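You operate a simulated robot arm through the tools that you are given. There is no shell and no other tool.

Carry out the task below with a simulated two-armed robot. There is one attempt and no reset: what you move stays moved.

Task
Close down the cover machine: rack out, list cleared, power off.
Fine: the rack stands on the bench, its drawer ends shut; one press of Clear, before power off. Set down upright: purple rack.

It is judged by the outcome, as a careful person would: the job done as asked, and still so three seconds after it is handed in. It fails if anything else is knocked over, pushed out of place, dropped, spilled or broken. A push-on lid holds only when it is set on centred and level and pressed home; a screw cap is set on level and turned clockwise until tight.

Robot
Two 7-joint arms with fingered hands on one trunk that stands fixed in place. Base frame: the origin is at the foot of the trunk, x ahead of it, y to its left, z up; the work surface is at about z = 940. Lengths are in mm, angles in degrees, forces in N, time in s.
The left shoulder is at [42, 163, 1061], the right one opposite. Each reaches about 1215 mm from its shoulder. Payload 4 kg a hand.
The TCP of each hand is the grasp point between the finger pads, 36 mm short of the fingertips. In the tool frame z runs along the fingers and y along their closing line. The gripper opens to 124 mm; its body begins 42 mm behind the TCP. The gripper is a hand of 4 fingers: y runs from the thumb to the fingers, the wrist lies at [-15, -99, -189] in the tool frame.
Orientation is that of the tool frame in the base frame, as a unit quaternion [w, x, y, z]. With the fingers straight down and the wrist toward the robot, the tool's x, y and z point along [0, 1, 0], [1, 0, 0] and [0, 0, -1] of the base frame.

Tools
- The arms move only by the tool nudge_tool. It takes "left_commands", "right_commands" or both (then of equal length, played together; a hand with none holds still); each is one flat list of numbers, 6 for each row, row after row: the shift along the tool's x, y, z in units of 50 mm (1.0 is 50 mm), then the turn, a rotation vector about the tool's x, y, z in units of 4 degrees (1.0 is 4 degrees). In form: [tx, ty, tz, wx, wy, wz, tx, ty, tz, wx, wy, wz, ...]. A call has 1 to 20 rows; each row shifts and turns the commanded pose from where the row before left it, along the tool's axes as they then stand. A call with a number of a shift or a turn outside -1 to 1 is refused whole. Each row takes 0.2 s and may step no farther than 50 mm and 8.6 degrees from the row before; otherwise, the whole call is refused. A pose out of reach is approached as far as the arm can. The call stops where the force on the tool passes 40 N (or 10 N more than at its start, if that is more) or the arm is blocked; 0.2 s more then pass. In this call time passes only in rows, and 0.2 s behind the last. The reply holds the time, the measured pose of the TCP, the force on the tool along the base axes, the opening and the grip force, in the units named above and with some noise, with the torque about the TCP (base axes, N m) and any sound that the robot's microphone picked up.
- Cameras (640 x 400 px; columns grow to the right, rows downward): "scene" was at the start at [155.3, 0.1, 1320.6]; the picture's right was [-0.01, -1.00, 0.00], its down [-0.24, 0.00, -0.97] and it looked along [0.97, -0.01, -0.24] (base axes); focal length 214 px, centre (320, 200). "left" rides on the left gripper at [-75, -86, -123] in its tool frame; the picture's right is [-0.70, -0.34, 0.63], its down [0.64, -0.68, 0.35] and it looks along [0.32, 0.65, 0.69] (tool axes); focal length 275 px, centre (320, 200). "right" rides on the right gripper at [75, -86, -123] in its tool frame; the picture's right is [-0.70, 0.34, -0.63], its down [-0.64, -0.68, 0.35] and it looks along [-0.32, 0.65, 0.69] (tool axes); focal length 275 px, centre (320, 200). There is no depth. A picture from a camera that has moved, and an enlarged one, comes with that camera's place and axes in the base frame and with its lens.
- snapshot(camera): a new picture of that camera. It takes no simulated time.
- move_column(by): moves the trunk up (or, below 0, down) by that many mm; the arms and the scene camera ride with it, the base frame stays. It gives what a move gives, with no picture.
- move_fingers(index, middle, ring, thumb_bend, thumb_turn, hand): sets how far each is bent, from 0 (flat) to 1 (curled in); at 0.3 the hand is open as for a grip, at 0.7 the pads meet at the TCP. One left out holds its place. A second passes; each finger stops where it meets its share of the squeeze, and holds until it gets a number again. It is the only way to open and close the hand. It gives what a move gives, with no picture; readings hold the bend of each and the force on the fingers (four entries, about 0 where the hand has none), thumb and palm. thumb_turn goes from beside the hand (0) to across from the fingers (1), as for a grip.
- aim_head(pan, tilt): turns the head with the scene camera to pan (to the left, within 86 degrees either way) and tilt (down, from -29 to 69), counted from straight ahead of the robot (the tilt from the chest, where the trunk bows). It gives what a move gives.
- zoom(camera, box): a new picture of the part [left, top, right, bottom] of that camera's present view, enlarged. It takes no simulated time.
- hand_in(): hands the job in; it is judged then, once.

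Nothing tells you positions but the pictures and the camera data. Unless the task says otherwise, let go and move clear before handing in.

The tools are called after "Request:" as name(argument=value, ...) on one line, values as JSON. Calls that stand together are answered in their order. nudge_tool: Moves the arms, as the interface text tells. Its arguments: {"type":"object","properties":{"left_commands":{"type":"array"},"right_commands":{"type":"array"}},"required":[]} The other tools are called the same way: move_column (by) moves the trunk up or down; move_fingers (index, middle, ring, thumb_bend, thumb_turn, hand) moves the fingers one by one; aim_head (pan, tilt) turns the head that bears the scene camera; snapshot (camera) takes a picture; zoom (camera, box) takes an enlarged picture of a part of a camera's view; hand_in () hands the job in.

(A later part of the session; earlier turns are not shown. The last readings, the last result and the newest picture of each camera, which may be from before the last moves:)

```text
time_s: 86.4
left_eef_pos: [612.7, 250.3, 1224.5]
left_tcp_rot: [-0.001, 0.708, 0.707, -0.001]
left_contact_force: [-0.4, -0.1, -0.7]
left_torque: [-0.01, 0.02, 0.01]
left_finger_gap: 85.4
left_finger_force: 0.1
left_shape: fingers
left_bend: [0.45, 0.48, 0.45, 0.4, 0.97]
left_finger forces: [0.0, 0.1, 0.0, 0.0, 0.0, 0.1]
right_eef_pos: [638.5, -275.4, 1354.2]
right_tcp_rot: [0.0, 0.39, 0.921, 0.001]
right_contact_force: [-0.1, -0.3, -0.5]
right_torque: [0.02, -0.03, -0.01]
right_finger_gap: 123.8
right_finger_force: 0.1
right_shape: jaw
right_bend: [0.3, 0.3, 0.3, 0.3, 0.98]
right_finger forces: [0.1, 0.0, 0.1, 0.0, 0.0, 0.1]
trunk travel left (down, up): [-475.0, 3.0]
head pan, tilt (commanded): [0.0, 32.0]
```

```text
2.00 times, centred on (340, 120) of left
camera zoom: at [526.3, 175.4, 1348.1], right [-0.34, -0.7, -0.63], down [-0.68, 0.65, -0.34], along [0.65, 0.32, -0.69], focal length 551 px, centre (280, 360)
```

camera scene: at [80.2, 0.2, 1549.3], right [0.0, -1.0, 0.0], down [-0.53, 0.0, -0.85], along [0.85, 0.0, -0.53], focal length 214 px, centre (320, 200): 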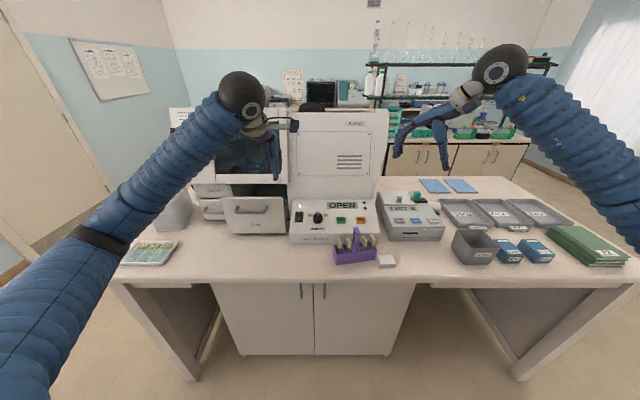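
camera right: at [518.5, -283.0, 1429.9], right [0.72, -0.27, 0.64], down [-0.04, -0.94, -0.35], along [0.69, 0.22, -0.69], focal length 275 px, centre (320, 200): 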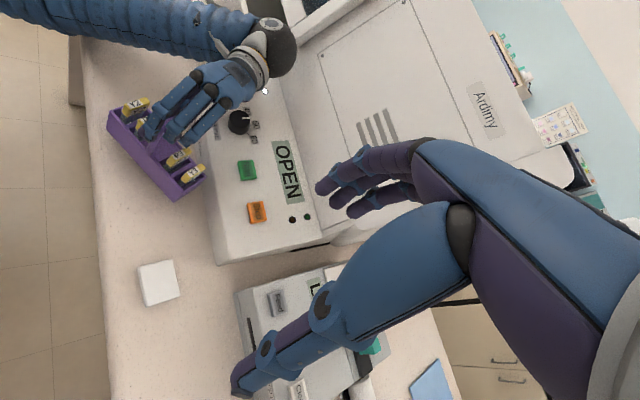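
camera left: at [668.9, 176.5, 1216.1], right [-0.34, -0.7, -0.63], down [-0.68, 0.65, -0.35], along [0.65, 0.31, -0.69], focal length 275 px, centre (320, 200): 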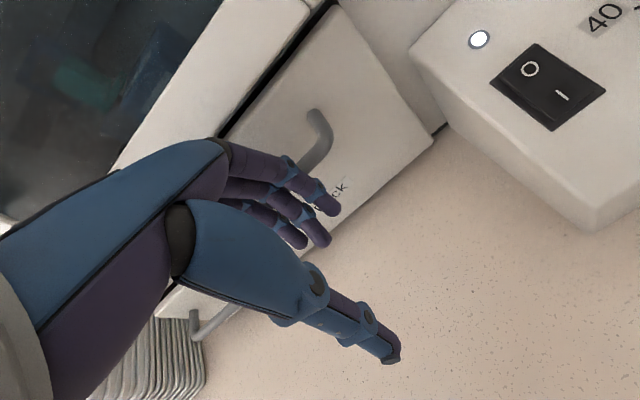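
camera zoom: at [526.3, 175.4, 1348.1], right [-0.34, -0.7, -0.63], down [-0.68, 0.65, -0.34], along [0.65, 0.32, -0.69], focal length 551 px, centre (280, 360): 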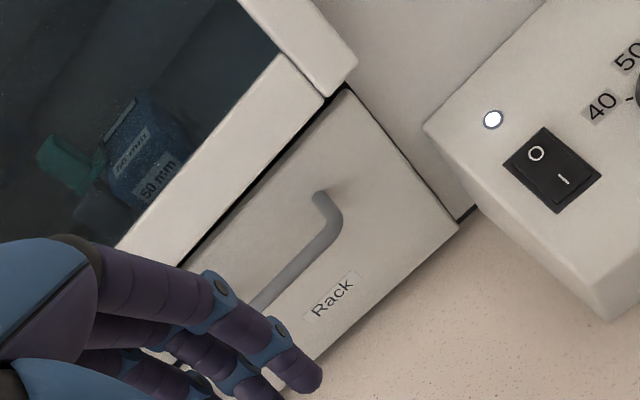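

Drawer shut, everything else in place. Next: the Clear button on the strip printer with the right hand. I'll turn it back to its normal pose, make a pointing finger, and move above the button at about (772, -460, 1021).

Request:
nudge_tool(right_commands=[0, 0, 0, 0, 0, 1, 0, 0, 0, 0, 0, 1, 0, 0, 0, 0, 0, 1, 0, 0, 0, 0, 0, 1, 0, 0, 0, 0, 0, 1, 0, 0, 0, 0, 0, 1, 0, 0, 0, 0, 0, 1, 0, 0, 0, 0, 0, 1, 0, 0, 0, 0, 0, 1, 0, 0, 0, 0, 0, 1, 0, 0, 0, 0, 0, 1])

Request:
move_fingers(hand="right", index=0.3, middle=1.0, ring=1.0, thumb_bend=0.9)

Request:
nudge_tool(right_commands=[-0.9, 0, 0, 0, 0, 0, -0.9, 0, 0, 0, 0, 0, -0.9, 0, 0, 0, 0, 0, -0.9, 0, 0, 0, 0, 0, 0, 0, 0.9, 0, 0, 0, 0, 0, 0.9, 0, 0, 0, 0, 0, 0.9, 0, 0, 0])

Request:
aim_head(pan=-25, tilt=32)

Request:
snapshot(camera="right")

Request:
snapshot(camera="scene")

```text
time_s: 88.8
left_eef_pos: [612.5, 250.2, 1224.1]
left_tcp_rot: [-0.001, 0.708, 0.706, -0.001]
left_contact_force: [1.6, 0.1, -0.4]
left_torque: [0.0, 0.0, 0.01]
left_finger_gap: 85.3
left_finger_force: 0.1
left_shape: fingers
left_bend: [0.45, 0.48, 0.45, 0.4, 0.97]
left_finger forces: [0.0, 0.0, 0.0, 0.0, 0.1, 0.0]
right_eef_pos: [639.0, -275.2, 1354.9]
right_tcp_rot: [0.0, 0.708, 0.706, 0.0]
right_contact_force: [-0.1, 0.5, 0.1]
right_torque: [0.02, -0.04, -0.01]
right_finger_gap: 123.9
right_finger_force: 0.1
right_shape: jaw
right_bend: [0.3, 0.3, 0.3, 0.3, 0.98]
right_finger forces: [0.1, 0.1, 0.1, 0.1, 0.0, 0.0]
trunk travel left (down, up): [-475.0, 3.0]
head pan, tilt (commanded): [0.0, 32.0]
```

```text
time_s: 89.8
left_eef_pos: [613.2, 249.6, 1224.1]
left_tcp_rot: [-0.001, 0.708, 0.707, -0.002]
left_contact_force: [0.4, -0.2, 0.0]
left_torque: [0.03, 0.03, 0.01]
left_finger_gap: 85.5
left_finger_force: 0.0
left_shape: fingers
left_bend: [0.45, 0.48, 0.45, 0.4, 0.97]
left_finger forces: [0.0, 0.0, 0.1, 0.0, 0.0, 0.1]
right_eef_pos: [638.2, -275.8, 1354.1]
right_tcp_rot: [0.0, 0.708, 0.707, 0.0]
right_contact_force: [-0.9, 0.0, -0.1]
right_torque: [0.03, 0.0, -0.01]
right_finger_gap: 16.8
right_finger_force: 0.0
right_shape: fingers
right_bend: [0.3, 1.0, 1.0, 0.9, 0.98]
right_finger forces: [0.0, 0.1, 0.0, 0.0, 0.0, 0.0]
trunk travel left (down, up): [-475.0, 3.0]
head pan, tilt (commanded): [0.0, 32.0]
```

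```text
time_s: 91.4
left_eef_pos: [612.5, 248.5, 1223.2]
left_tcp_rot: [-0.001, 0.707, 0.707, -0.001]
left_contact_force: [-0.3, -0.2, 0.0]
left_torque: [-0.02, 0.0, 0.0]
left_finger_gap: 85.5
left_finger_force: 0.1
left_shape: fingers
left_bend: [0.45, 0.48, 0.45, 0.4, 0.97]
left_finger forces: [0.0, 0.1, 0.0, 0.0, 0.0, 0.0]
right_eef_pos: [636.9, -452.8, 1219.4]
right_tcp_rot: [0.0, 0.707, 0.707, 0.0]
right_contact_force: [-1.4, 0.4, -0.4]
right_torque: [-0.01, 0.0, 0.03]
right_finger_gap: 16.5
right_finger_force: 0.0
right_shape: fingers
right_bend: [0.3, 1.0, 1.0, 0.9, 0.98]
right_finger forces: [0.0, 0.1, 0.0, 0.0, 0.1, 0.0]
trunk travel left (down, up): [-475.0, 3.0]
head pan, tilt (commanded): [0.0, 32.0]
```

```text
time_s: 92.3
left_eef_pos: [612.7, 249.6, 1224.3]
left_tcp_rot: [-0.001, 0.708, 0.706, -0.001]
left_contact_force: [0.0, 0.3, 0.0]
left_torque: [-0.01, -0.01, 0.02]
left_finger_gap: 85.6
left_finger_force: 0.1
left_shape: fingers
left_bend: [0.45, 0.48, 0.45, 0.4, 0.97]
left_finger forces: [0.0, 0.0, 0.1, 0.1, 0.1, 0.0]
right_eef_pos: [637.6, -452.0, 1220.4]
right_tcp_rot: [-0.001, 0.707, 0.707, 0.0]
right_contact_force: [-0.8, 0.6, -0.3]
right_torque: [0.0, -0.01, -0.02]
right_finger_gap: 16.5
right_finger_force: 0.1
right_shape: fingers
right_bend: [0.3, 1.0, 1.0, 0.9, 0.98]
right_finger forces: [0.0, 0.1, 0.1, 0.1, 0.0, 0.0]
trunk travel left (down, up): [-475.0, 3.0]
head pan, tilt (commanded): [-25.0, 32.0]
```

```text
taken
camera right: at [550.4, -378.6, 1341.3], right [0.34, -0.7, 0.63], down [-0.68, -0.64, -0.35], along [0.65, -0.32, -0.69], focal length 275 px, centre (320, 200)
```

right: 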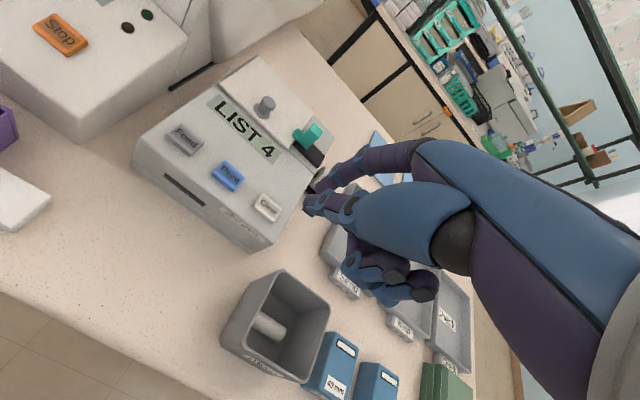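

```text
taken
camera scene: at [71.6, -37.4, 1549.3], right [-0.42, -0.91, 0.0], down [-0.48, 0.22, -0.85], along [0.77, -0.36, -0.53], focal length 214 px, centre (320, 200)
```

scene: 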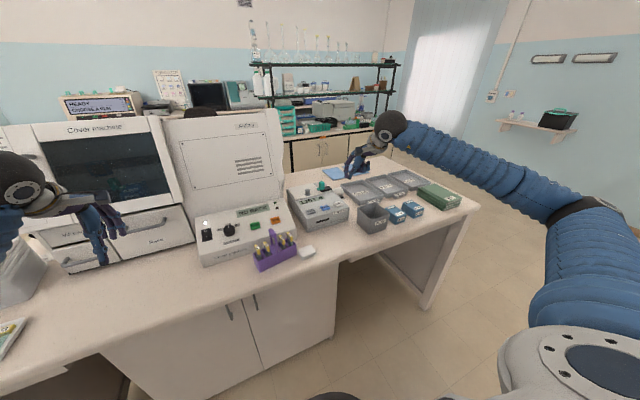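

Request:
zoom(camera="right", box=[200, 100, 440, 320])

Request:
zoom(camera="scene", box=[280, 100, 440, 240])

```text
1.82 times, centred on (320, 210) of right
camera zoom: at [550.4, -378.6, 1341.3], right [0.34, -0.7, 0.63], down [-0.68, -0.64, -0.35], along [0.65, -0.32, -0.69], focal length 500 px, centre (320, 182)
```

zoom: 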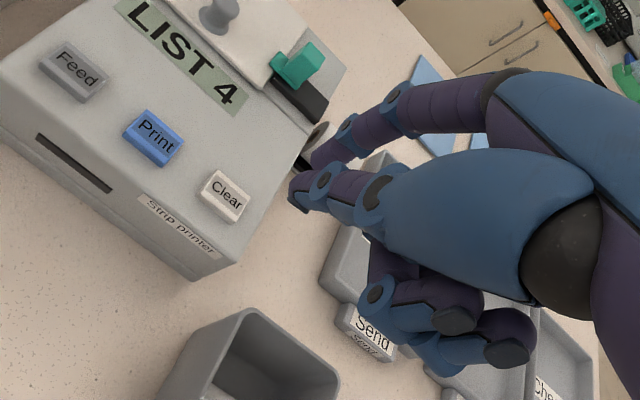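

```text
2.86 times, centred on (360, 170) of scene
camera zoom: at [71.6, -37.4, 1549.3], right [-0.42, -0.91, 0.0], down [-0.48, 0.22, -0.85], along [0.77, -0.36, -0.53], focal length 613 px, centre (206, 286)
```

zoom: 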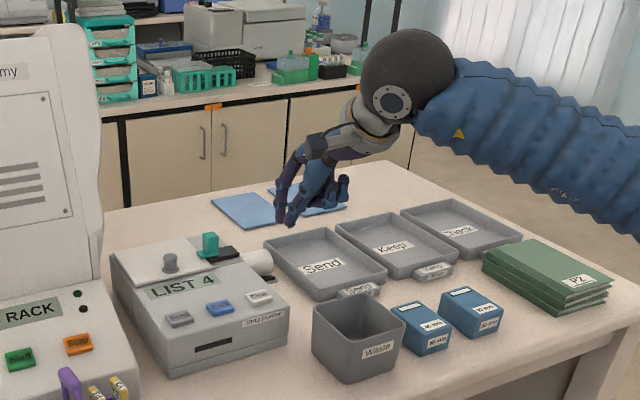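

Request:
zoom(camera="scene", box=[335, 125, 395, 185])

```text
6.67 times, centred on (365, 155) of scene
camera zoom: at [71.6, -37.4, 1549.3], right [-0.42, -0.91, 0.0], down [-0.48, 0.22, -0.85], along [0.77, -0.36, -0.53], focal length 1430 px, centre (20, 500)
```

zoom: 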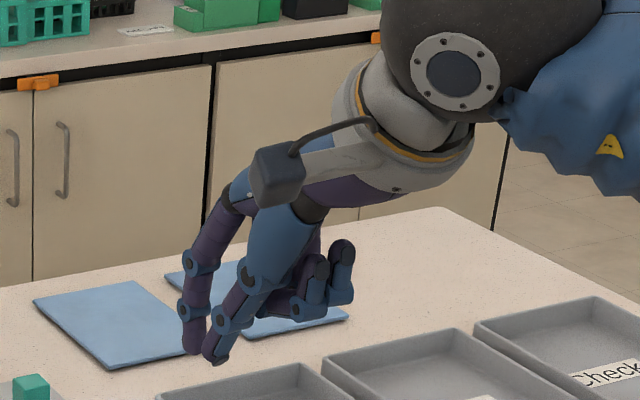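

The curled thumb sits right beside the index tip, so I'll pinch thumb and index into a firm beak as the pressing tool, other fingers curled, and tilt the hand 16° so the knuckles ride high.

Request:
move_fingers(hand="right", index=0.68, middle=1.0, ring=1.0, thumb_bend=0.68)

Request:
nudge_tool(right_commands=[0, 0, 0, -1, 0, 0, 0, 0, 0, -1, 0, 0, 0, 0, 0, -1, 0, 0, 0, 0, 0, -1, 0, 0])

Request:
snapshot(camera="right")

Request:
zoom(camera="scene", box=[325, 115, 405, 185])

```text
time_s: 93.3
left_eef_pos: [613.7, 248.8, 1224.7]
left_tcp_rot: [-0.001, 0.708, 0.706, -0.001]
left_contact_force: [-0.2, 0.0, -0.4]
left_torque: [-0.02, 0.04, 0.01]
left_finger_gap: 85.6
left_finger_force: 0.1
left_shape: fingers
left_bend: [0.45, 0.48, 0.45, 0.4, 0.97]
left_finger forces: [0.0, 0.1, 0.1, 0.0, 0.0, 0.0]
right_eef_pos: [636.4, -453.0, 1219.8]
right_tcp_rot: [0.0, 0.707, 0.707, 0.0]
right_contact_force: [-0.1, 0.1, -0.1]
right_torque: [0.0, 0.01, 0.0]
right_finger_gap: 6.6
right_finger_force: 0.1
right_shape: fingers
right_bend: [0.68, 1.0, 1.0, 0.68, 0.98]
right_finger forces: [0.0, 0.0, 0.1, 0.0, 0.1, 0.0]
trunk travel left (down, up): [-475.0, 3.0]
head pan, tilt (commanded): [-25.0, 32.0]
```

```text
time_s: 94.3
left_eef_pos: [613.1, 249.5, 1224.5]
left_tcp_rot: [-0.001, 0.707, 0.707, 0.0]
left_contact_force: [-0.5, -0.4, 0.9]
left_torque: [0.02, -0.03, -0.02]
left_finger_gap: 85.2
left_finger_force: 0.0
left_shape: fingers
left_bend: [0.45, 0.48, 0.45, 0.4, 0.97]
left_finger forces: [0.0, 0.0, 0.1, 0.1, 0.1, 0.0]
right_eef_pos: [637.8, -455.0, 1219.9]
right_tcp_rot: [0.099, 0.7, 0.7, 0.1]
right_contact_force: [-0.6, 0.2, 0.0]
right_torque: [-0.01, 0.01, 0.0]
right_finger_gap: 6.8
right_finger_force: 0.0
right_shape: fingers
right_bend: [0.68, 1.0, 1.0, 0.68, 0.98]
right_finger forces: [0.1, 0.1, 0.0, 0.1, 0.0, 0.1]
trunk travel left (down, up): [-475.0, 3.0]
head pan, tilt (commanded): [-25.0, 32.0]
```

```text
taken
camera right: at [520.8, -381.0, 1312.7], right [0.15, -0.7, 0.7], down [-0.56, -0.64, -0.52], along [0.82, -0.32, -0.48], focal length 275 px, centre (320, 200)
```

right: 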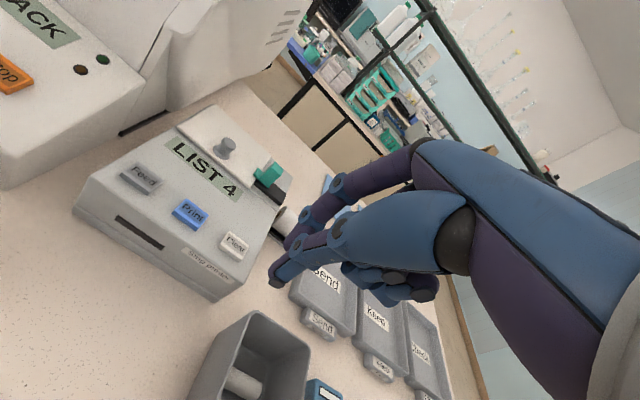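

```text
5.71 times, centred on (365, 150) of scene
camera zoom: at [71.0, -37.4, 1549.3], right [-0.42, -0.91, 0.0], down [-0.48, 0.22, -0.85], along [0.77, -0.36, -0.53], focal length 1226 px, centre (63, 486)
```

zoom: 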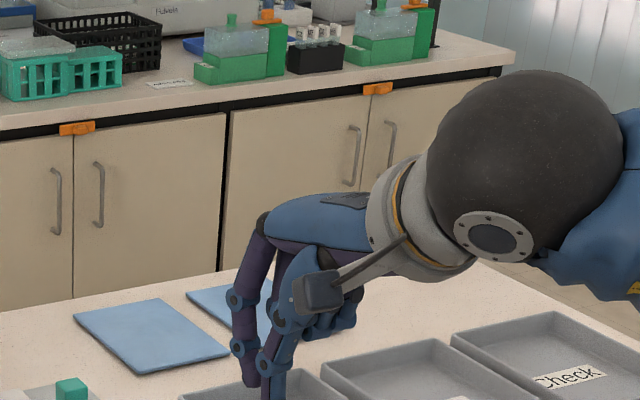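

The thumb tip is the lowest point, about 40 mm under the TCP. I'll move it over the Clear button, stopping well above.

Request:
nudge_tool(right_commands=[-0.13, 0.871, 0.25, 0, 0, 0, 0, 0.871, 0.25, 0, 0, 0, 0, 0.871, 0.25, 0, 0, 0, 0, -0.203, 0.705, 0, 0, 0, 0, -0.203, 0.705, 0, 0, 0, 0, -0.18, 0.62, 0, 0, 0])

Request:
snapshot(camera="right")

Request:
zoom(camera="scene", box=[280, 150, 400, 250])

```text
time_s: 95.7
left_eef_pos: [612.8, 249.6, 1223.5]
left_tcp_rot: [-0.002, 0.708, 0.706, -0.001]
left_contact_force: [0.1, -0.4, -0.3]
left_torque: [-0.01, 0.01, 0.01]
left_finger_gap: 85.3
left_finger_force: 0.0
left_shape: fingers
left_bend: [0.45, 0.48, 0.45, 0.4, 0.97]
left_finger forces: [0.1, 0.1, 0.0, 0.0, 0.0, 0.0]
right_eef_pos: [774.7, -462.2, 1113.3]
right_tcp_rot: [0.098, 0.701, 0.7, 0.098]
right_contact_force: [-0.2, -1.1, 0.0]
right_torque: [0.0, 0.02, -0.03]
right_finger_gap: 7.0
right_finger_force: 0.1
right_shape: fingers
right_bend: [0.68, 1.0, 1.0, 0.68, 0.98]
right_finger forces: [0.1, 0.0, 0.1, 0.0, 0.0, 0.0]
trunk travel left (down, up): [-475.0, 3.0]
head pan, tilt (commanded): [-25.0, 32.0]
```

```text
taken
camera right: at [657.0, -388.0, 1206.5], right [0.15, -0.7, 0.7], down [-0.56, -0.64, -0.52], along [0.82, -0.32, -0.49], focal length 275 px, centre (320, 200)
```

right: 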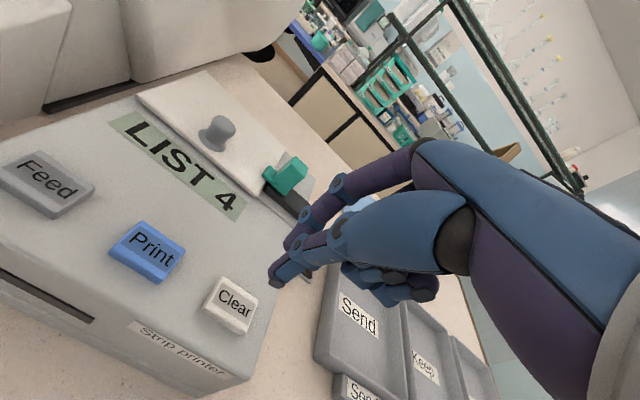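

```text
4.00 times, centred on (340, 200) of scene
camera zoom: at [72.1, -37.6, 1549.2], right [-0.42, -0.91, 0.0], down [-0.48, 0.22, -0.85], along [0.77, -0.36, -0.53], focal length 858 px, centre (240, 200)
```

zoom: 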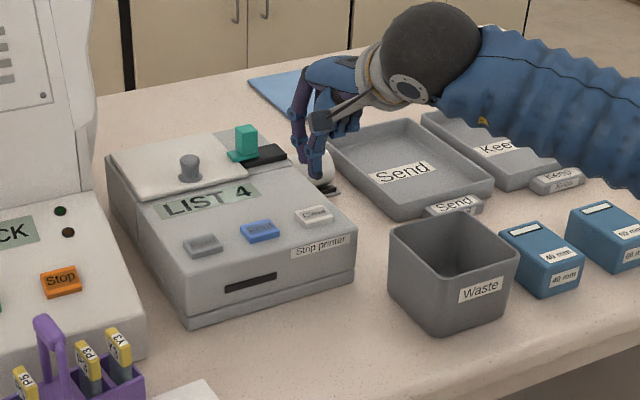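

The thumb tip is directly above Clear. Lowering to just above it.

Request:
nudge_tool(right_commands=[0, -0.116, 0.404, 0, 0, 0, 0, -0.116, 0.404, 0, 0, 0])

Request:
zoom(camera="right", box=[160, 180, 360, 380])

Request:
zoom(camera="scene", box=[310, 170, 370, 230])

```text
time_s: 96.3
left_eef_pos: [613.2, 248.8, 1224.4]
left_tcp_rot: [-0.002, 0.708, 0.706, -0.002]
left_contact_force: [0.7, -0.2, -0.2]
left_torque: [0.0, -0.03, -0.04]
left_finger_gap: 85.4
left_finger_force: 0.0
left_shape: fingers
left_bend: [0.45, 0.48, 0.45, 0.4, 0.97]
left_finger forces: [0.0, 0.1, 0.0, 0.0, 0.0, 0.1]
right_eef_pos: [774.2, -463.7, 1070.5]
right_tcp_rot: [0.098, 0.7, 0.7, 0.098]
right_contact_force: [0.0, 0.5, 0.5]
right_torque: [0.02, -0.01, -0.01]
right_finger_gap: 6.7
right_finger_force: 0.1
right_shape: fingers
right_bend: [0.68, 1.0, 1.0, 0.68, 0.98]
right_finger forces: [0.0, 0.0, 0.0, 0.1, 0.1, 0.0]
trunk travel left (down, up): [-475.0, 3.0]
head pan, tilt (commanded): [-25.0, 32.0]
```

```text
2.00 times, centred on (260, 280) of right
camera zoom: at [657.3, -388.3, 1163.7], right [0.15, -0.7, 0.7], down [-0.56, -0.64, -0.52], along [0.81, -0.32, -0.49], focal length 551 px, centre (440, 40)
```

zoom: 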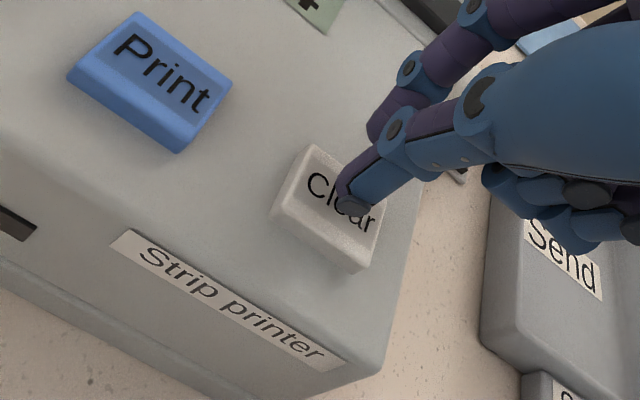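

```text
6.67 times, centred on (340, 200) of scene
camera zoom: at [71.7, -37.5, 1549.3], right [-0.42, -0.91, 0.0], down [-0.48, 0.22, -0.85], along [0.77, -0.36, -0.53], focal length 1430 px, centre (187, 200)
```

zoom: 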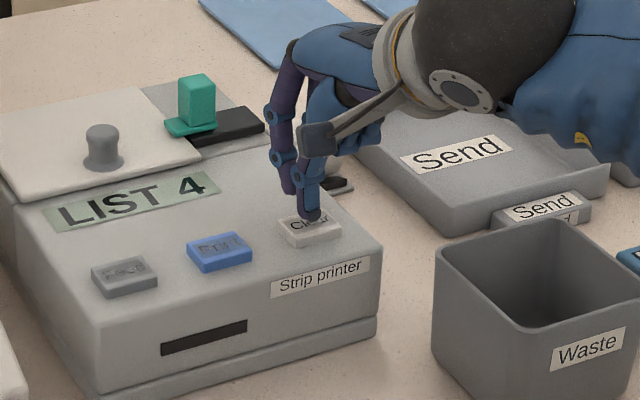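

Tip is right over the middle of Clear. Now a slow single press, in 3 mm steps.

Request:
nudge_tool(right_commands=[0, -0.0166, 0.0577, 0, 0, 0, 0, -0.0166, 0.0577, 0, 0, 0])

Request:
zoom(camera="scene", box=[310, 170, 370, 230])

```text
time_s: 96.9
left_eef_pos: [613.6, 249.1, 1223.6]
left_tcp_rot: [-0.001, 0.707, 0.707, 0.0]
left_contact_force: [0.5, 0.7, -0.7]
left_torque: [0.0, 0.0, 0.0]
left_finger_gap: 85.3
left_finger_force: 0.1
left_shape: fingers
left_bend: [0.45, 0.48, 0.45, 0.4, 0.97]
left_finger forces: [0.1, 0.1, 0.0, 0.1, 0.0, 0.0]
right_eef_pos: [773.2, -463.0, 1066.4]
right_tcp_rot: [0.1, 0.7, 0.7, 0.099]
right_contact_force: [-0.1, 0.0, 0.2]
right_torque: [0.04, -0.03, 0.0]
right_finger_gap: 6.6
right_finger_force: 0.9
right_shape: fingers
right_bend: [0.68, 1.0, 1.0, 0.68, 0.97]
right_finger forces: [0.0, 0.0, 0.0, 0.0, 1.2, 0.1]
trunk travel left (down, up): [-475.0, 3.0]
head pan, tilt (commanded): [-25.0, 32.0]
heard: click
```

```text
6.67 times, centred on (340, 200) of scene
camera zoom: at [71.4, -37.1, 1549.3], right [-0.42, -0.91, 0.0], down [-0.48, 0.22, -0.85], along [0.77, -0.36, -0.53], focal length 1430 px, centre (187, 200)
```

zoom: 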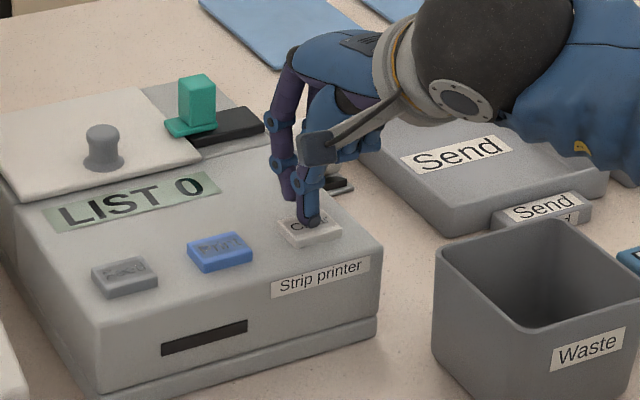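

A click, and the display now reads "LIST 0". I'll lift off straight up and clear.

Request:
nudge_tool(right_commands=[0, 0.232, -0.808, 0, 0, 0, 0, 0.232, -0.808, 0, 0, 0, 0, 0.232, -0.808, 0, 0, 0, 0, -0.9, -0.26, 0, 0, 0, 0, -0.9, -0.26, 0, 0, 0, 0, -0.9, -0.26, 0, 0, 0])

Request:
zoom(camera="scene", box=[230, 160, 410, 280])

```text
time_s: 98.3
left_eef_pos: [610.6, 249.6, 1224.6]
left_tcp_rot: [0.0, 0.708, 0.707, -0.001]
left_contact_force: [1.2, 0.4, -0.1]
left_torque: [-0.01, -0.04, 0.01]
left_finger_gap: 85.7
left_finger_force: 0.1
left_shape: fingers
left_bend: [0.45, 0.48, 0.45, 0.4, 0.97]
left_finger forces: [0.1, 0.1, 0.0, 0.0, 0.0, 0.0]
right_eef_pos: [633.7, -460.5, 1192.0]
right_tcp_rot: [0.099, 0.7, 0.701, 0.099]
right_contact_force: [-0.1, 0.7, 0.4]
right_torque: [-0.04, 0.01, -0.01]
right_finger_gap: 6.4
right_finger_force: 0.1
right_shape: fingers
right_bend: [0.68, 1.0, 1.0, 0.68, 0.97]
right_finger forces: [0.0, 0.0, 0.1, 0.0, 0.0, 0.0]
trunk travel left (down, up): [-475.0, 3.0]
head pan, tilt (commanded): [-25.0, 32.0]
```

```text
3.33 times, centred on (320, 220) of scene
camera zoom: at [69.8, -36.9, 1549.5], right [-0.42, -0.91, 0.0], down [-0.48, 0.22, -0.85], along [0.77, -0.36, -0.53], focal length 715 px, centre (320, 133)
```

zoom: 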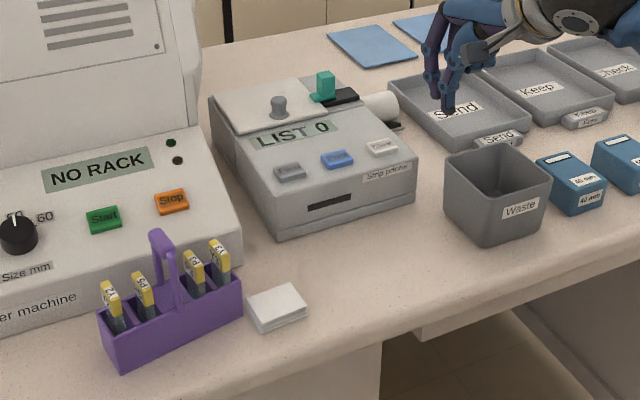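

Clear was pressed once and the list shows 0. Now the power: with the left hand, index finger pointing down, the other fingers curled, I'll go over the rocker's "O" end (about x 806, y 83, z 1031).

Request:
move_fingers(hand="left", index=0.3, middle=1.0, ring=1.0, thumb_bend=0.3)

Request:
nudge_tool(left_commands=[-0.775, 0, 0, 0, 0, 0, -0.775, 0, 0, 0, 0, 0, -0.775, 0, 0, 0, 0, 0, -0.775, 0, 0, 0, 0, 0, 0, 0.84, 0, 0, 0, 0, 0, 0.84, 0, 0, 0, 0, 0, 0.84, 0, 0, 0, 0, 0, 0, 0.7, 0, 0, 0])

Request:
aim_head(pan=0, tilt=32)

Request:
snapshot(camera="left")

Request:
zoom(camera="scene", box=[250, 140, 390, 270])

```text
time_s: 99.3
left_eef_pos: [613.1, 248.7, 1224.0]
left_tcp_rot: [-0.001, 0.707, 0.707, -0.001]
left_contact_force: [0.2, 0.2, 0.2]
left_torque: [0.03, 0.0, 0.04]
left_finger_gap: 123.2
left_finger_force: 0.1
left_shape: fingers
left_bend: [0.3, 1.0, 1.0, 0.3, 0.97]
left_finger forces: [0.0, 0.0, 0.0, 0.1, 0.0, 0.0]
right_eef_pos: [634.4, -461.4, 1190.5]
right_tcp_rot: [0.098, 0.7, 0.7, 0.098]
right_contact_force: [1.2, -0.1, -0.3]
right_torque: [0.01, 0.02, 0.04]
right_finger_gap: 6.7
right_finger_force: 0.0
right_shape: fingers
right_bend: [0.68, 1.0, 1.0, 0.68, 0.97]
right_finger forces: [0.1, 0.0, 0.1, 0.0, 0.0, 0.0]
trunk travel left (down, up): [-475.0, 3.0]
head pan, tilt (commanded): [-25.0, 32.0]
```

```text
time_s: 101.1
left_eef_pos: [740.3, 95.2, 1189.5]
left_tcp_rot: [0.0, 0.707, 0.707, -0.002]
left_contact_force: [0.3, 0.2, 0.1]
left_torque: [0.0, -0.05, 0.0]
left_finger_gap: 123.2
left_finger_force: 0.1
left_shape: fingers
left_bend: [0.3, 1.0, 1.0, 0.3, 0.97]
left_finger forces: [0.0, 0.0, 0.1, 0.1, 0.0, 0.0]
right_eef_pos: [633.9, -460.6, 1191.3]
right_tcp_rot: [0.099, 0.7, 0.7, 0.099]
right_contact_force: [0.0, 0.2, 0.7]
right_torque: [-0.01, -0.02, 0.01]
right_finger_gap: 6.6
right_finger_force: 0.0
right_shape: fingers
right_bend: [0.68, 1.0, 1.0, 0.68, 0.97]
right_finger forces: [0.0, 0.0, 0.0, 0.0, 0.0, 0.1]
trunk travel left (down, up): [-475.0, 3.0]
head pan, tilt (commanded): [-25.0, 32.0]
```

```text
time_s: 102.0
left_eef_pos: [741.4, 93.6, 1189.6]
left_tcp_rot: [-0.002, 0.708, 0.706, 0.0]
left_contact_force: [-0.2, -0.1, 0.1]
left_torque: [0.02, 0.0, 0.0]
left_finger_gap: 123.3
left_finger_force: 0.1
left_shape: fingers
left_bend: [0.3, 1.0, 1.0, 0.3, 0.97]
left_finger forces: [0.1, 0.1, 0.0, 0.0, 0.1, 0.1]
right_eef_pos: [635.6, -461.9, 1191.3]
right_tcp_rot: [0.098, 0.701, 0.7, 0.098]
right_contact_force: [0.1, 0.3, 0.8]
right_torque: [-0.04, 0.01, 0.01]
right_finger_gap: 6.3
right_finger_force: 0.1
right_shape: fingers
right_bend: [0.68, 1.0, 1.0, 0.68, 0.97]
right_finger forces: [0.0, 0.0, 0.0, 0.1, 0.0, 0.0]
trunk travel left (down, up): [-475.0, 3.0]
head pan, tilt (commanded): [0.0, 32.0]
```

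```text
taken
camera left: at [654.8, 20.1, 1313.7], right [-0.34, -0.7, -0.63], down [-0.68, 0.65, -0.34], along [0.65, 0.31, -0.69], focal length 275 px, centre (320, 200)
```

left: 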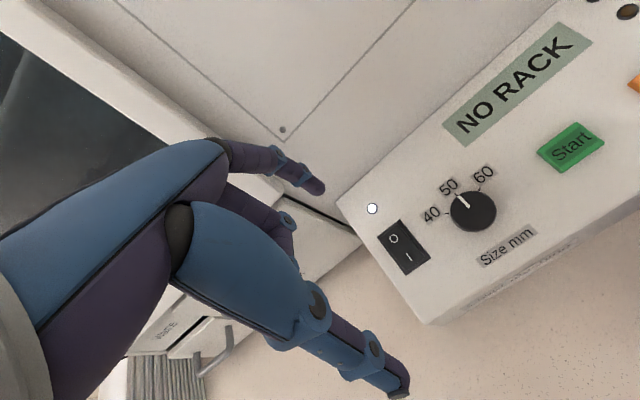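

```text
3.08 times, centred on (320, 205) of scene
camera zoom: at [80.2, 0.4, 1549.3], right [0.0, -1.0, 0.0], down [-0.53, 0.0, -0.85], along [0.85, 0.0, -0.53], focal length 660 px, centre (320, 185)
```

zoom: 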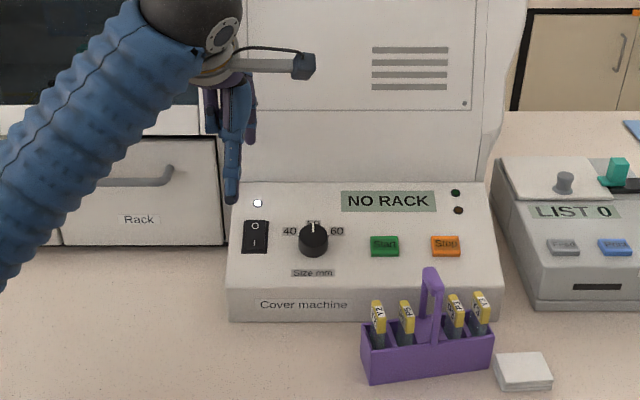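

Request:
zoom(camera="left", box=[260, 140, 460, 300])

Request:
zoom(camera="scene", box=[285, 170, 345, 220])

```text
2.50 times, centred on (360, 220) of left
camera zoom: at [654.8, 20.1, 1313.7], right [-0.34, -0.7, -0.63], down [-0.68, 0.65, -0.34], along [0.65, 0.31, -0.69], focal length 688 px, centre (220, 150)
```

zoom: 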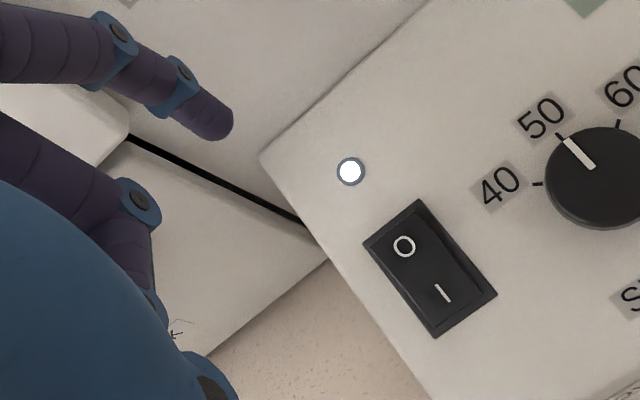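

```text
8.00 times, centred on (315, 195) of scene
camera zoom: at [80.2, 0.4, 1549.3], right [0.0, -1.0, 0.0], down [-0.53, 0.0, -0.85], along [0.85, 0.0, -0.53], focal length 1716 px, centre (360, 240)
```

zoom: 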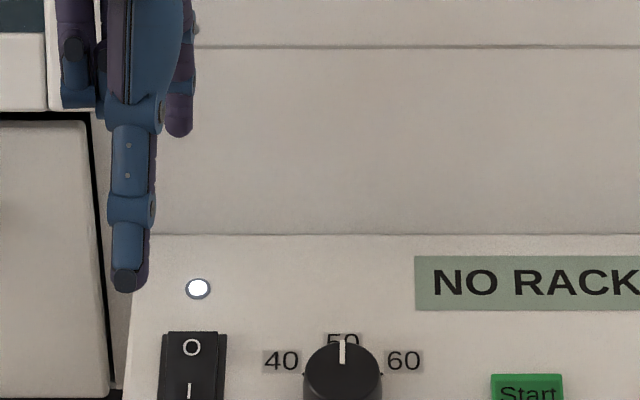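

The "O" mark is at about (801, 87, 1031) and the index tip at (808, 86, 1157). I'll shift 4 mm back and lower to about 14 mm above the rocker.

Request:
nudge_tool(left_commands=[0, -0.09, 0, 0, 0, 0, 0, 0, 0.55, 0, 0, 0, 0, 0, 0.55, 0, 0, 0, 0, 0, 0.55, 0, 0, 0, 0, 0, 0.55, 0, 0, 0])

Request:
zoom(camera="left", box=[240, 120, 440, 280])

Request:
zoom(camera="scene", box=[275, 170, 345, 230])

```text
time_s: 103.2
left_eef_pos: [735.0, 97.1, 1082.0]
left_tcp_rot: [-0.001, 0.708, 0.706, 0.0]
left_contact_force: [0.2, -0.5, 0.7]
left_torque: [0.02, -0.02, 0.03]
left_finger_gap: 122.9
left_finger_force: 0.1
left_shape: fingers
left_bend: [0.3, 1.0, 1.0, 0.3, 0.97]
left_finger forces: [0.0, 0.0, 0.0, 0.1, 0.0, 0.0]
right_eef_pos: [634.4, -462.8, 1190.4]
right_tcp_rot: [0.099, 0.7, 0.7, 0.099]
right_contact_force: [0.2, 0.2, -0.1]
right_torque: [0.0, -0.03, -0.01]
right_finger_gap: 6.5
right_finger_force: 0.1
right_shape: fingers
right_bend: [0.68, 1.0, 1.0, 0.68, 0.97]
right_finger forces: [0.0, 0.0, 0.0, 0.1, 0.0, 0.0]
trunk travel left (down, up): [-475.0, 3.0]
head pan, tilt (commanded): [0.0, 32.0]
```

```text
2.50 times, centred on (340, 200) of left
camera zoom: at [648.9, 22.1, 1205.3], right [-0.34, -0.7, -0.63], down [-0.68, 0.65, -0.34], along [0.65, 0.31, -0.69], focal length 688 px, centre (270, 200)
```

zoom: 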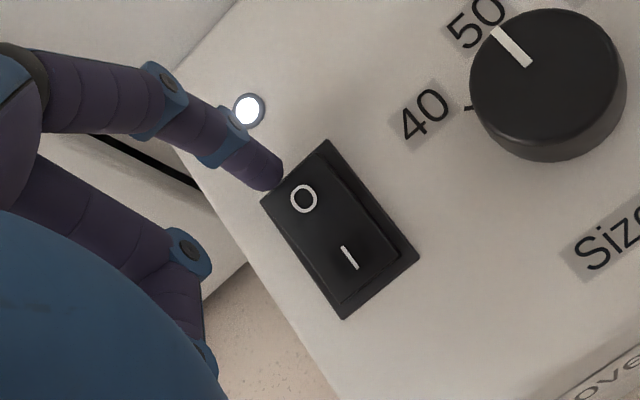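

```text
6.67 times, centred on (310, 200) of scene
camera zoom: at [80.2, 0.6, 1549.3], right [0.0, -1.0, 0.0], down [-0.53, 0.0, -0.85], along [0.85, 0.0, -0.53], focal length 1430 px, centre (387, 200)
```

zoom: 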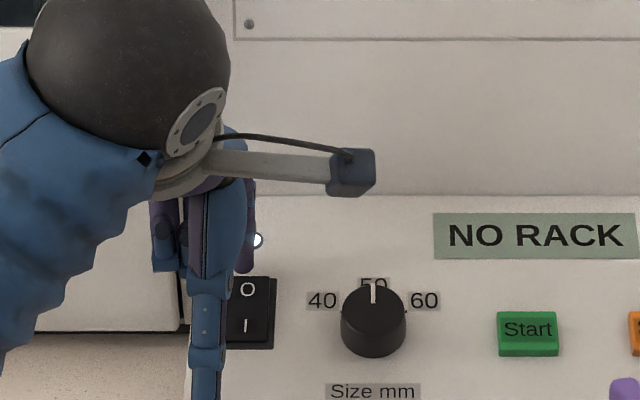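

The tip is directly above the "O". Lowering towards it and pressing in small steps.

Request:
nudge_tool(left_commands=[0, 0.05, 0, 0, 0, 0, 0, 0, 0.2, 0, 0, 0])

Request:
nudge_tool(left_commands=[0, 0, 0.05, 0, 0, 0, 0, 0, 0.05, 0, 0, 0])

Request:
zoom(camera="left", box=[240, 120, 440, 280])

Request:
zoom(camera="scene", box=[275, 170, 395, 250])

```text
time_s: 103.8
left_eef_pos: [736.7, 95.6, 1072.5]
left_tcp_rot: [-0.001, 0.708, 0.706, -0.002]
left_contact_force: [-0.1, -0.1, 4.6]
left_torque: [-0.05, -0.34, -0.02]
left_finger_gap: 125.4
left_finger_force: 2.5
left_shape: fingers
left_bend: [0.29, 1.0, 1.0, 0.3, 0.97]
left_finger forces: [4.8, 0.1, 0.0, 0.0, 0.1, 0.1]
right_eef_pos: [634.3, -462.2, 1190.4]
right_tcp_rot: [0.098, 0.7, 0.7, 0.099]
right_contact_force: [0.7, -0.5, -0.9]
right_torque: [-0.03, 0.04, -0.01]
right_finger_gap: 6.7
right_finger_force: 0.0
right_shape: fingers
right_bend: [0.68, 1.0, 1.0, 0.68, 0.97]
right_finger forces: [0.0, 0.0, 0.0, 0.0, 0.1, 0.1]
trunk travel left (down, up): [-475.0, 3.0]
head pan, tilt (commanded): [0.0, 32.0]
```

```text
time_s: 104.4
left_eef_pos: [736.5, 94.6, 1071.0]
left_tcp_rot: [0.003, 0.708, 0.706, 0.001]
left_contact_force: [-6.5, 1.7, 30.8]
left_torque: [-0.28, -2.2, 0.0]
left_finger_gap: 127.1
left_finger_force: 16.5
left_shape: fingers
left_bend: [0.26, 1.0, 1.0, 0.3, 0.97]
left_finger forces: [33.2, 0.1, 0.0, 0.0, 0.1, 0.1]
right_eef_pos: [632.9, -462.7, 1192.6]
right_tcp_rot: [0.099, 0.7, 0.7, 0.1]
right_contact_force: [0.3, -0.2, 0.6]
right_torque: [0.0, -0.02, 0.02]
right_finger_gap: 6.5
right_finger_force: 0.1
right_shape: fingers
right_bend: [0.68, 1.0, 1.0, 0.68, 0.97]
right_finger forces: [0.0, 0.0, 0.0, 0.0, 0.1, 0.1]
trunk travel left (down, up): [-475.0, 3.0]
head pan, tilt (commanded): [0.0, 32.0]
```

```text
2.50 times, centred on (340, 200) of left
camera zoom: at [648.6, 21.2, 1194.1], right [-0.34, -0.7, -0.63], down [-0.68, 0.65, -0.35], along [0.65, 0.31, -0.69], focal length 688 px, centre (270, 200)
```

zoom: 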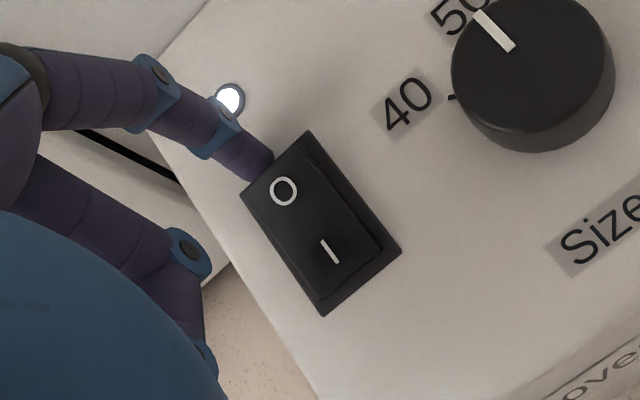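

```text
5.00 times, centred on (335, 210) of scene
camera zoom: at [76.4, 0.2, 1549.7], right [0.0, -1.0, 0.0], down [-0.53, 0.0, -0.85], along [0.85, 0.0, -0.53], focal length 1072 px, centre (245, 150)
```

zoom: 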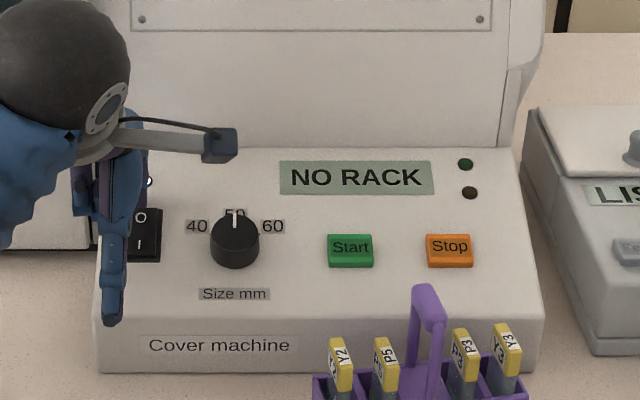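

The fingertip landed just behind the rocker's upper end, on the frame. I'll lift it 8 mm, come 9 mm nearer and 2 mm right, and press again on the "O" itself.

Request:
nudge_tool(left_commands=[0, 0, -0.2, 0, 0, 0, -0.04, -0.18, 0, 0, 0, 0])

Request:
zoom(camera="left", box=[240, 120, 440, 280])

Request:
zoom(camera="scene", box=[275, 170, 395, 250])

```text
time_s: 105.0
left_eef_pos: [729.0, 93.0, 1076.0]
left_tcp_rot: [-0.001, 0.707, 0.707, -0.002]
left_contact_force: [4.3, 1.0, 1.1]
left_torque: [0.05, -0.26, 0.14]
left_finger_gap: 131.1
left_finger_force: 1.9
left_shape: fingers
left_bend: [0.26, 1.0, 1.0, 0.3, 0.97]
left_finger forces: [4.1, 0.1, 0.1, 0.1, 0.0, 0.0]
right_eef_pos: [634.5, -462.1, 1191.2]
right_tcp_rot: [0.098, 0.7, 0.7, 0.099]
right_contact_force: [0.2, -0.3, 0.7]
right_torque: [0.0, -0.02, 0.0]
right_finger_gap: 6.3
right_finger_force: 0.0
right_shape: fingers
right_bend: [0.68, 1.0, 1.0, 0.68, 0.97]
right_finger forces: [0.0, 0.0, 0.1, 0.1, 0.1, 0.1]
trunk travel left (down, up): [-475.0, 3.0]
head pan, tilt (commanded): [0.0, 32.0]
```

```text
2.50 times, centred on (340, 200) of left
camera zoom: at [642.5, 18.9, 1199.1], right [-0.34, -0.7, -0.63], down [-0.68, 0.65, -0.34], along [0.65, 0.32, -0.69], focal length 688 px, centre (270, 200)
```

zoom: 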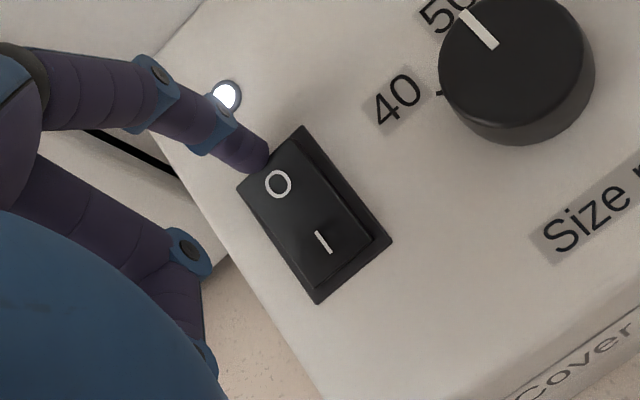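

```text
5.00 times, centred on (335, 210) of scene
camera zoom: at [79.8, 0.7, 1549.2], right [0.0, -1.0, 0.0], down [-0.53, 0.0, -0.85], along [0.85, 0.0, -0.53], focal length 1072 px, centre (245, 150)
```

zoom: 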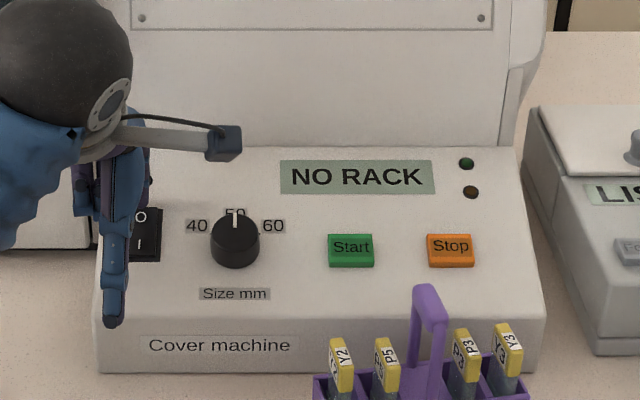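

The tip is still leaning against the rocker's far end. I'll raise it clear first, then reposition.

Request:
nudge_tool(left_commands=[0, 0.08, 0, 0, 0, 0, 0, 0, -0.5, 0, 0, 0])

Request:
zoom(camera="left", box=[240, 120, 440, 280])

```text
time_s: 105.6
left_eef_pos: [733.0, 93.0, 1102.8]
left_tcp_rot: [-0.001, 0.708, 0.706, 0.0]
left_contact_force: [0.2, -0.2, -0.3]
left_torque: [0.01, 0.0, 0.0]
left_finger_gap: 123.5
left_finger_force: 0.0
left_shape: fingers
left_bend: [0.3, 1.0, 1.0, 0.3, 0.97]
left_finger forces: [0.1, 0.0, 0.0, 0.0, 0.1, 0.0]
right_eef_pos: [634.4, -463.2, 1190.7]
right_tcp_rot: [0.098, 0.7, 0.7, 0.1]
right_contact_force: [0.1, -0.4, -0.1]
right_torque: [-0.03, 0.01, 0.0]
right_finger_gap: 6.8
right_finger_force: 0.1
right_shape: fingers
right_bend: [0.68, 1.0, 1.0, 0.68, 0.97]
right_finger forces: [0.0, 0.1, 0.0, 0.1, 0.1, 0.0]
trunk travel left (down, up): [-475.0, 3.0]
head pan, tilt (commanded): [0.0, 32.0]
```

```text
2.50 times, centred on (340, 200) of left
camera zoom: at [646.6, 18.6, 1225.1], right [-0.34, -0.7, -0.63], down [-0.68, 0.65, -0.34], along [0.65, 0.32, -0.69], focal length 688 px, centre (270, 200)
```

zoom: 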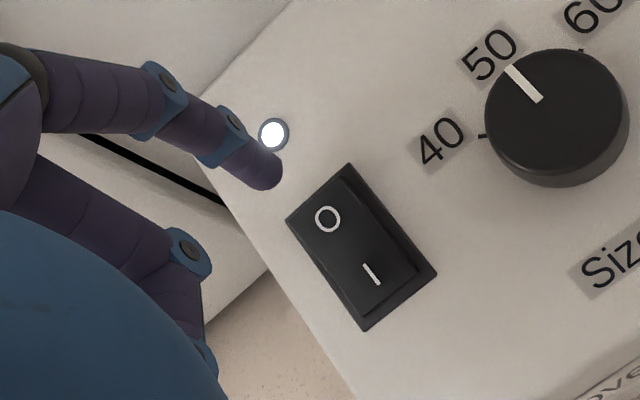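

Better fix on the rocker: "O" mark at (795, 86, 1040), "I" at (773, 87, 1029). I'll go 6 mm nearer and come down on it.

Request:
nudge_tool(left_commands=[0, -0.12, 0, 0, 0, 0, 0, 0, 0.36, 0, 0, 0])

Request:
zoom(camera="left", box=[240, 120, 440, 280])

```text
time_s: 106.2
left_eef_pos: [727.4, 91.9, 1084.3]
left_tcp_rot: [-0.001, 0.708, 0.707, -0.002]
left_contact_force: [-0.3, 0.7, -0.3]
left_torque: [0.02, 0.0, -0.01]
left_finger_gap: 123.5
left_finger_force: 0.1
left_shape: fingers
left_bend: [0.3, 1.0, 1.0, 0.3, 0.97]
left_finger forces: [0.0, 0.1, 0.0, 0.0, 0.0, 0.0]
right_eef_pos: [634.9, -462.0, 1190.6]
right_tcp_rot: [0.098, 0.701, 0.7, 0.098]
right_contact_force: [-0.1, 0.1, 0.2]
right_torque: [-0.01, -0.01, 0.01]
right_finger_gap: 6.5
right_finger_force: 0.0
right_shape: fingers
right_bend: [0.68, 1.0, 1.0, 0.68, 0.97]
right_finger forces: [0.0, 0.0, 0.0, 0.0, 0.1, 0.0]
trunk travel left (down, up): [-475.0, 3.0]
head pan, tilt (commanded): [0.0, 32.0]
```

```text
2.50 times, centred on (340, 200) of left
camera zoom: at [641.1, 18.0, 1207.7], right [-0.34, -0.7, -0.63], down [-0.68, 0.65, -0.34], along [0.65, 0.31, -0.69], focal length 688 px, centre (270, 200)
```

zoom: 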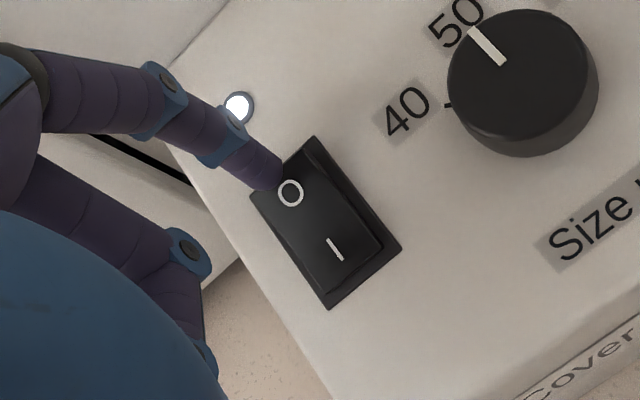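

On target: lowering further will put the tip exactly on the "O". Pressing.

Request:
nudge_tool(left_commands=[0, 0, 0.06, 0, 0, 0, 0, 0, 0.06, 0, 0, 0, 0, 0, 0.06, 0, 0, 0])

Request:
zoom(camera="left", box=[240, 120, 440, 280])

Request:
zoom(camera="scene", box=[275, 170, 395, 250])

```text
time_s: 107.0
left_eef_pos: [725.8, 92.7, 1073.5]
left_tcp_rot: [-0.001, 0.708, 0.707, 0.0]
left_contact_force: [-0.3, 0.2, 2.0]
left_torque: [-0.01, -0.17, 0.01]
left_finger_gap: 123.6
left_finger_force: 1.3
left_shape: fingers
left_bend: [0.3, 1.0, 1.0, 0.3, 0.97]
left_finger forces: [2.1, 0.0, 0.0, 0.0, 0.1, 0.1]
right_eef_pos: [633.7, -462.1, 1190.5]
right_tcp_rot: [0.097, 0.7, 0.7, 0.098]
right_contact_force: [0.5, 1.5, 1.0]
right_torque: [-0.01, 0.0, 0.0]
right_finger_gap: 6.6
right_finger_force: 0.1
right_shape: fingers
right_bend: [0.68, 1.0, 1.0, 0.68, 0.97]
right_finger forces: [0.0, 0.0, 0.2, 0.0, 0.0, 0.0]
trunk travel left (down, up): [-475.0, 3.0]
head pan, tilt (commanded): [0.0, 32.0]
```

```text
2.50 times, centred on (340, 200) of left
camera zoom: at [640.1, 18.4, 1198.1], right [-0.34, -0.7, -0.63], down [-0.68, 0.65, -0.34], along [0.65, 0.31, -0.69], focal length 688 px, centre (270, 200)
```

zoom: 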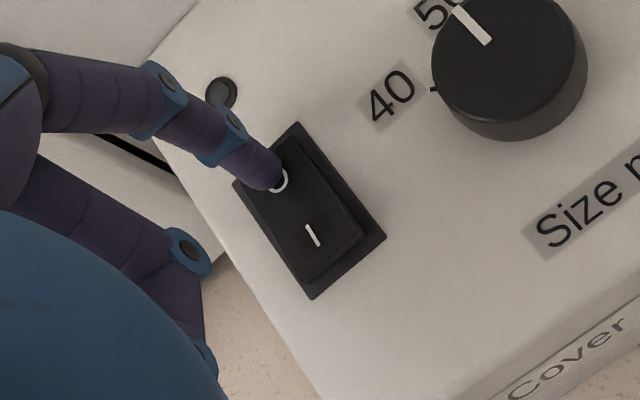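

```text
5.00 times, centred on (335, 210) of scene
camera zoom: at [79.6, 0.3, 1549.4], right [0.0, -1.0, 0.0], down [-0.53, 0.0, -0.85], along [0.85, 0.0, -0.53], focal length 1072 px, centre (245, 150)
```

zoom: 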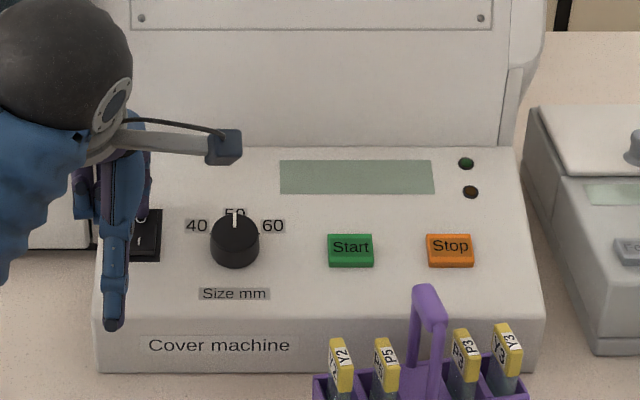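

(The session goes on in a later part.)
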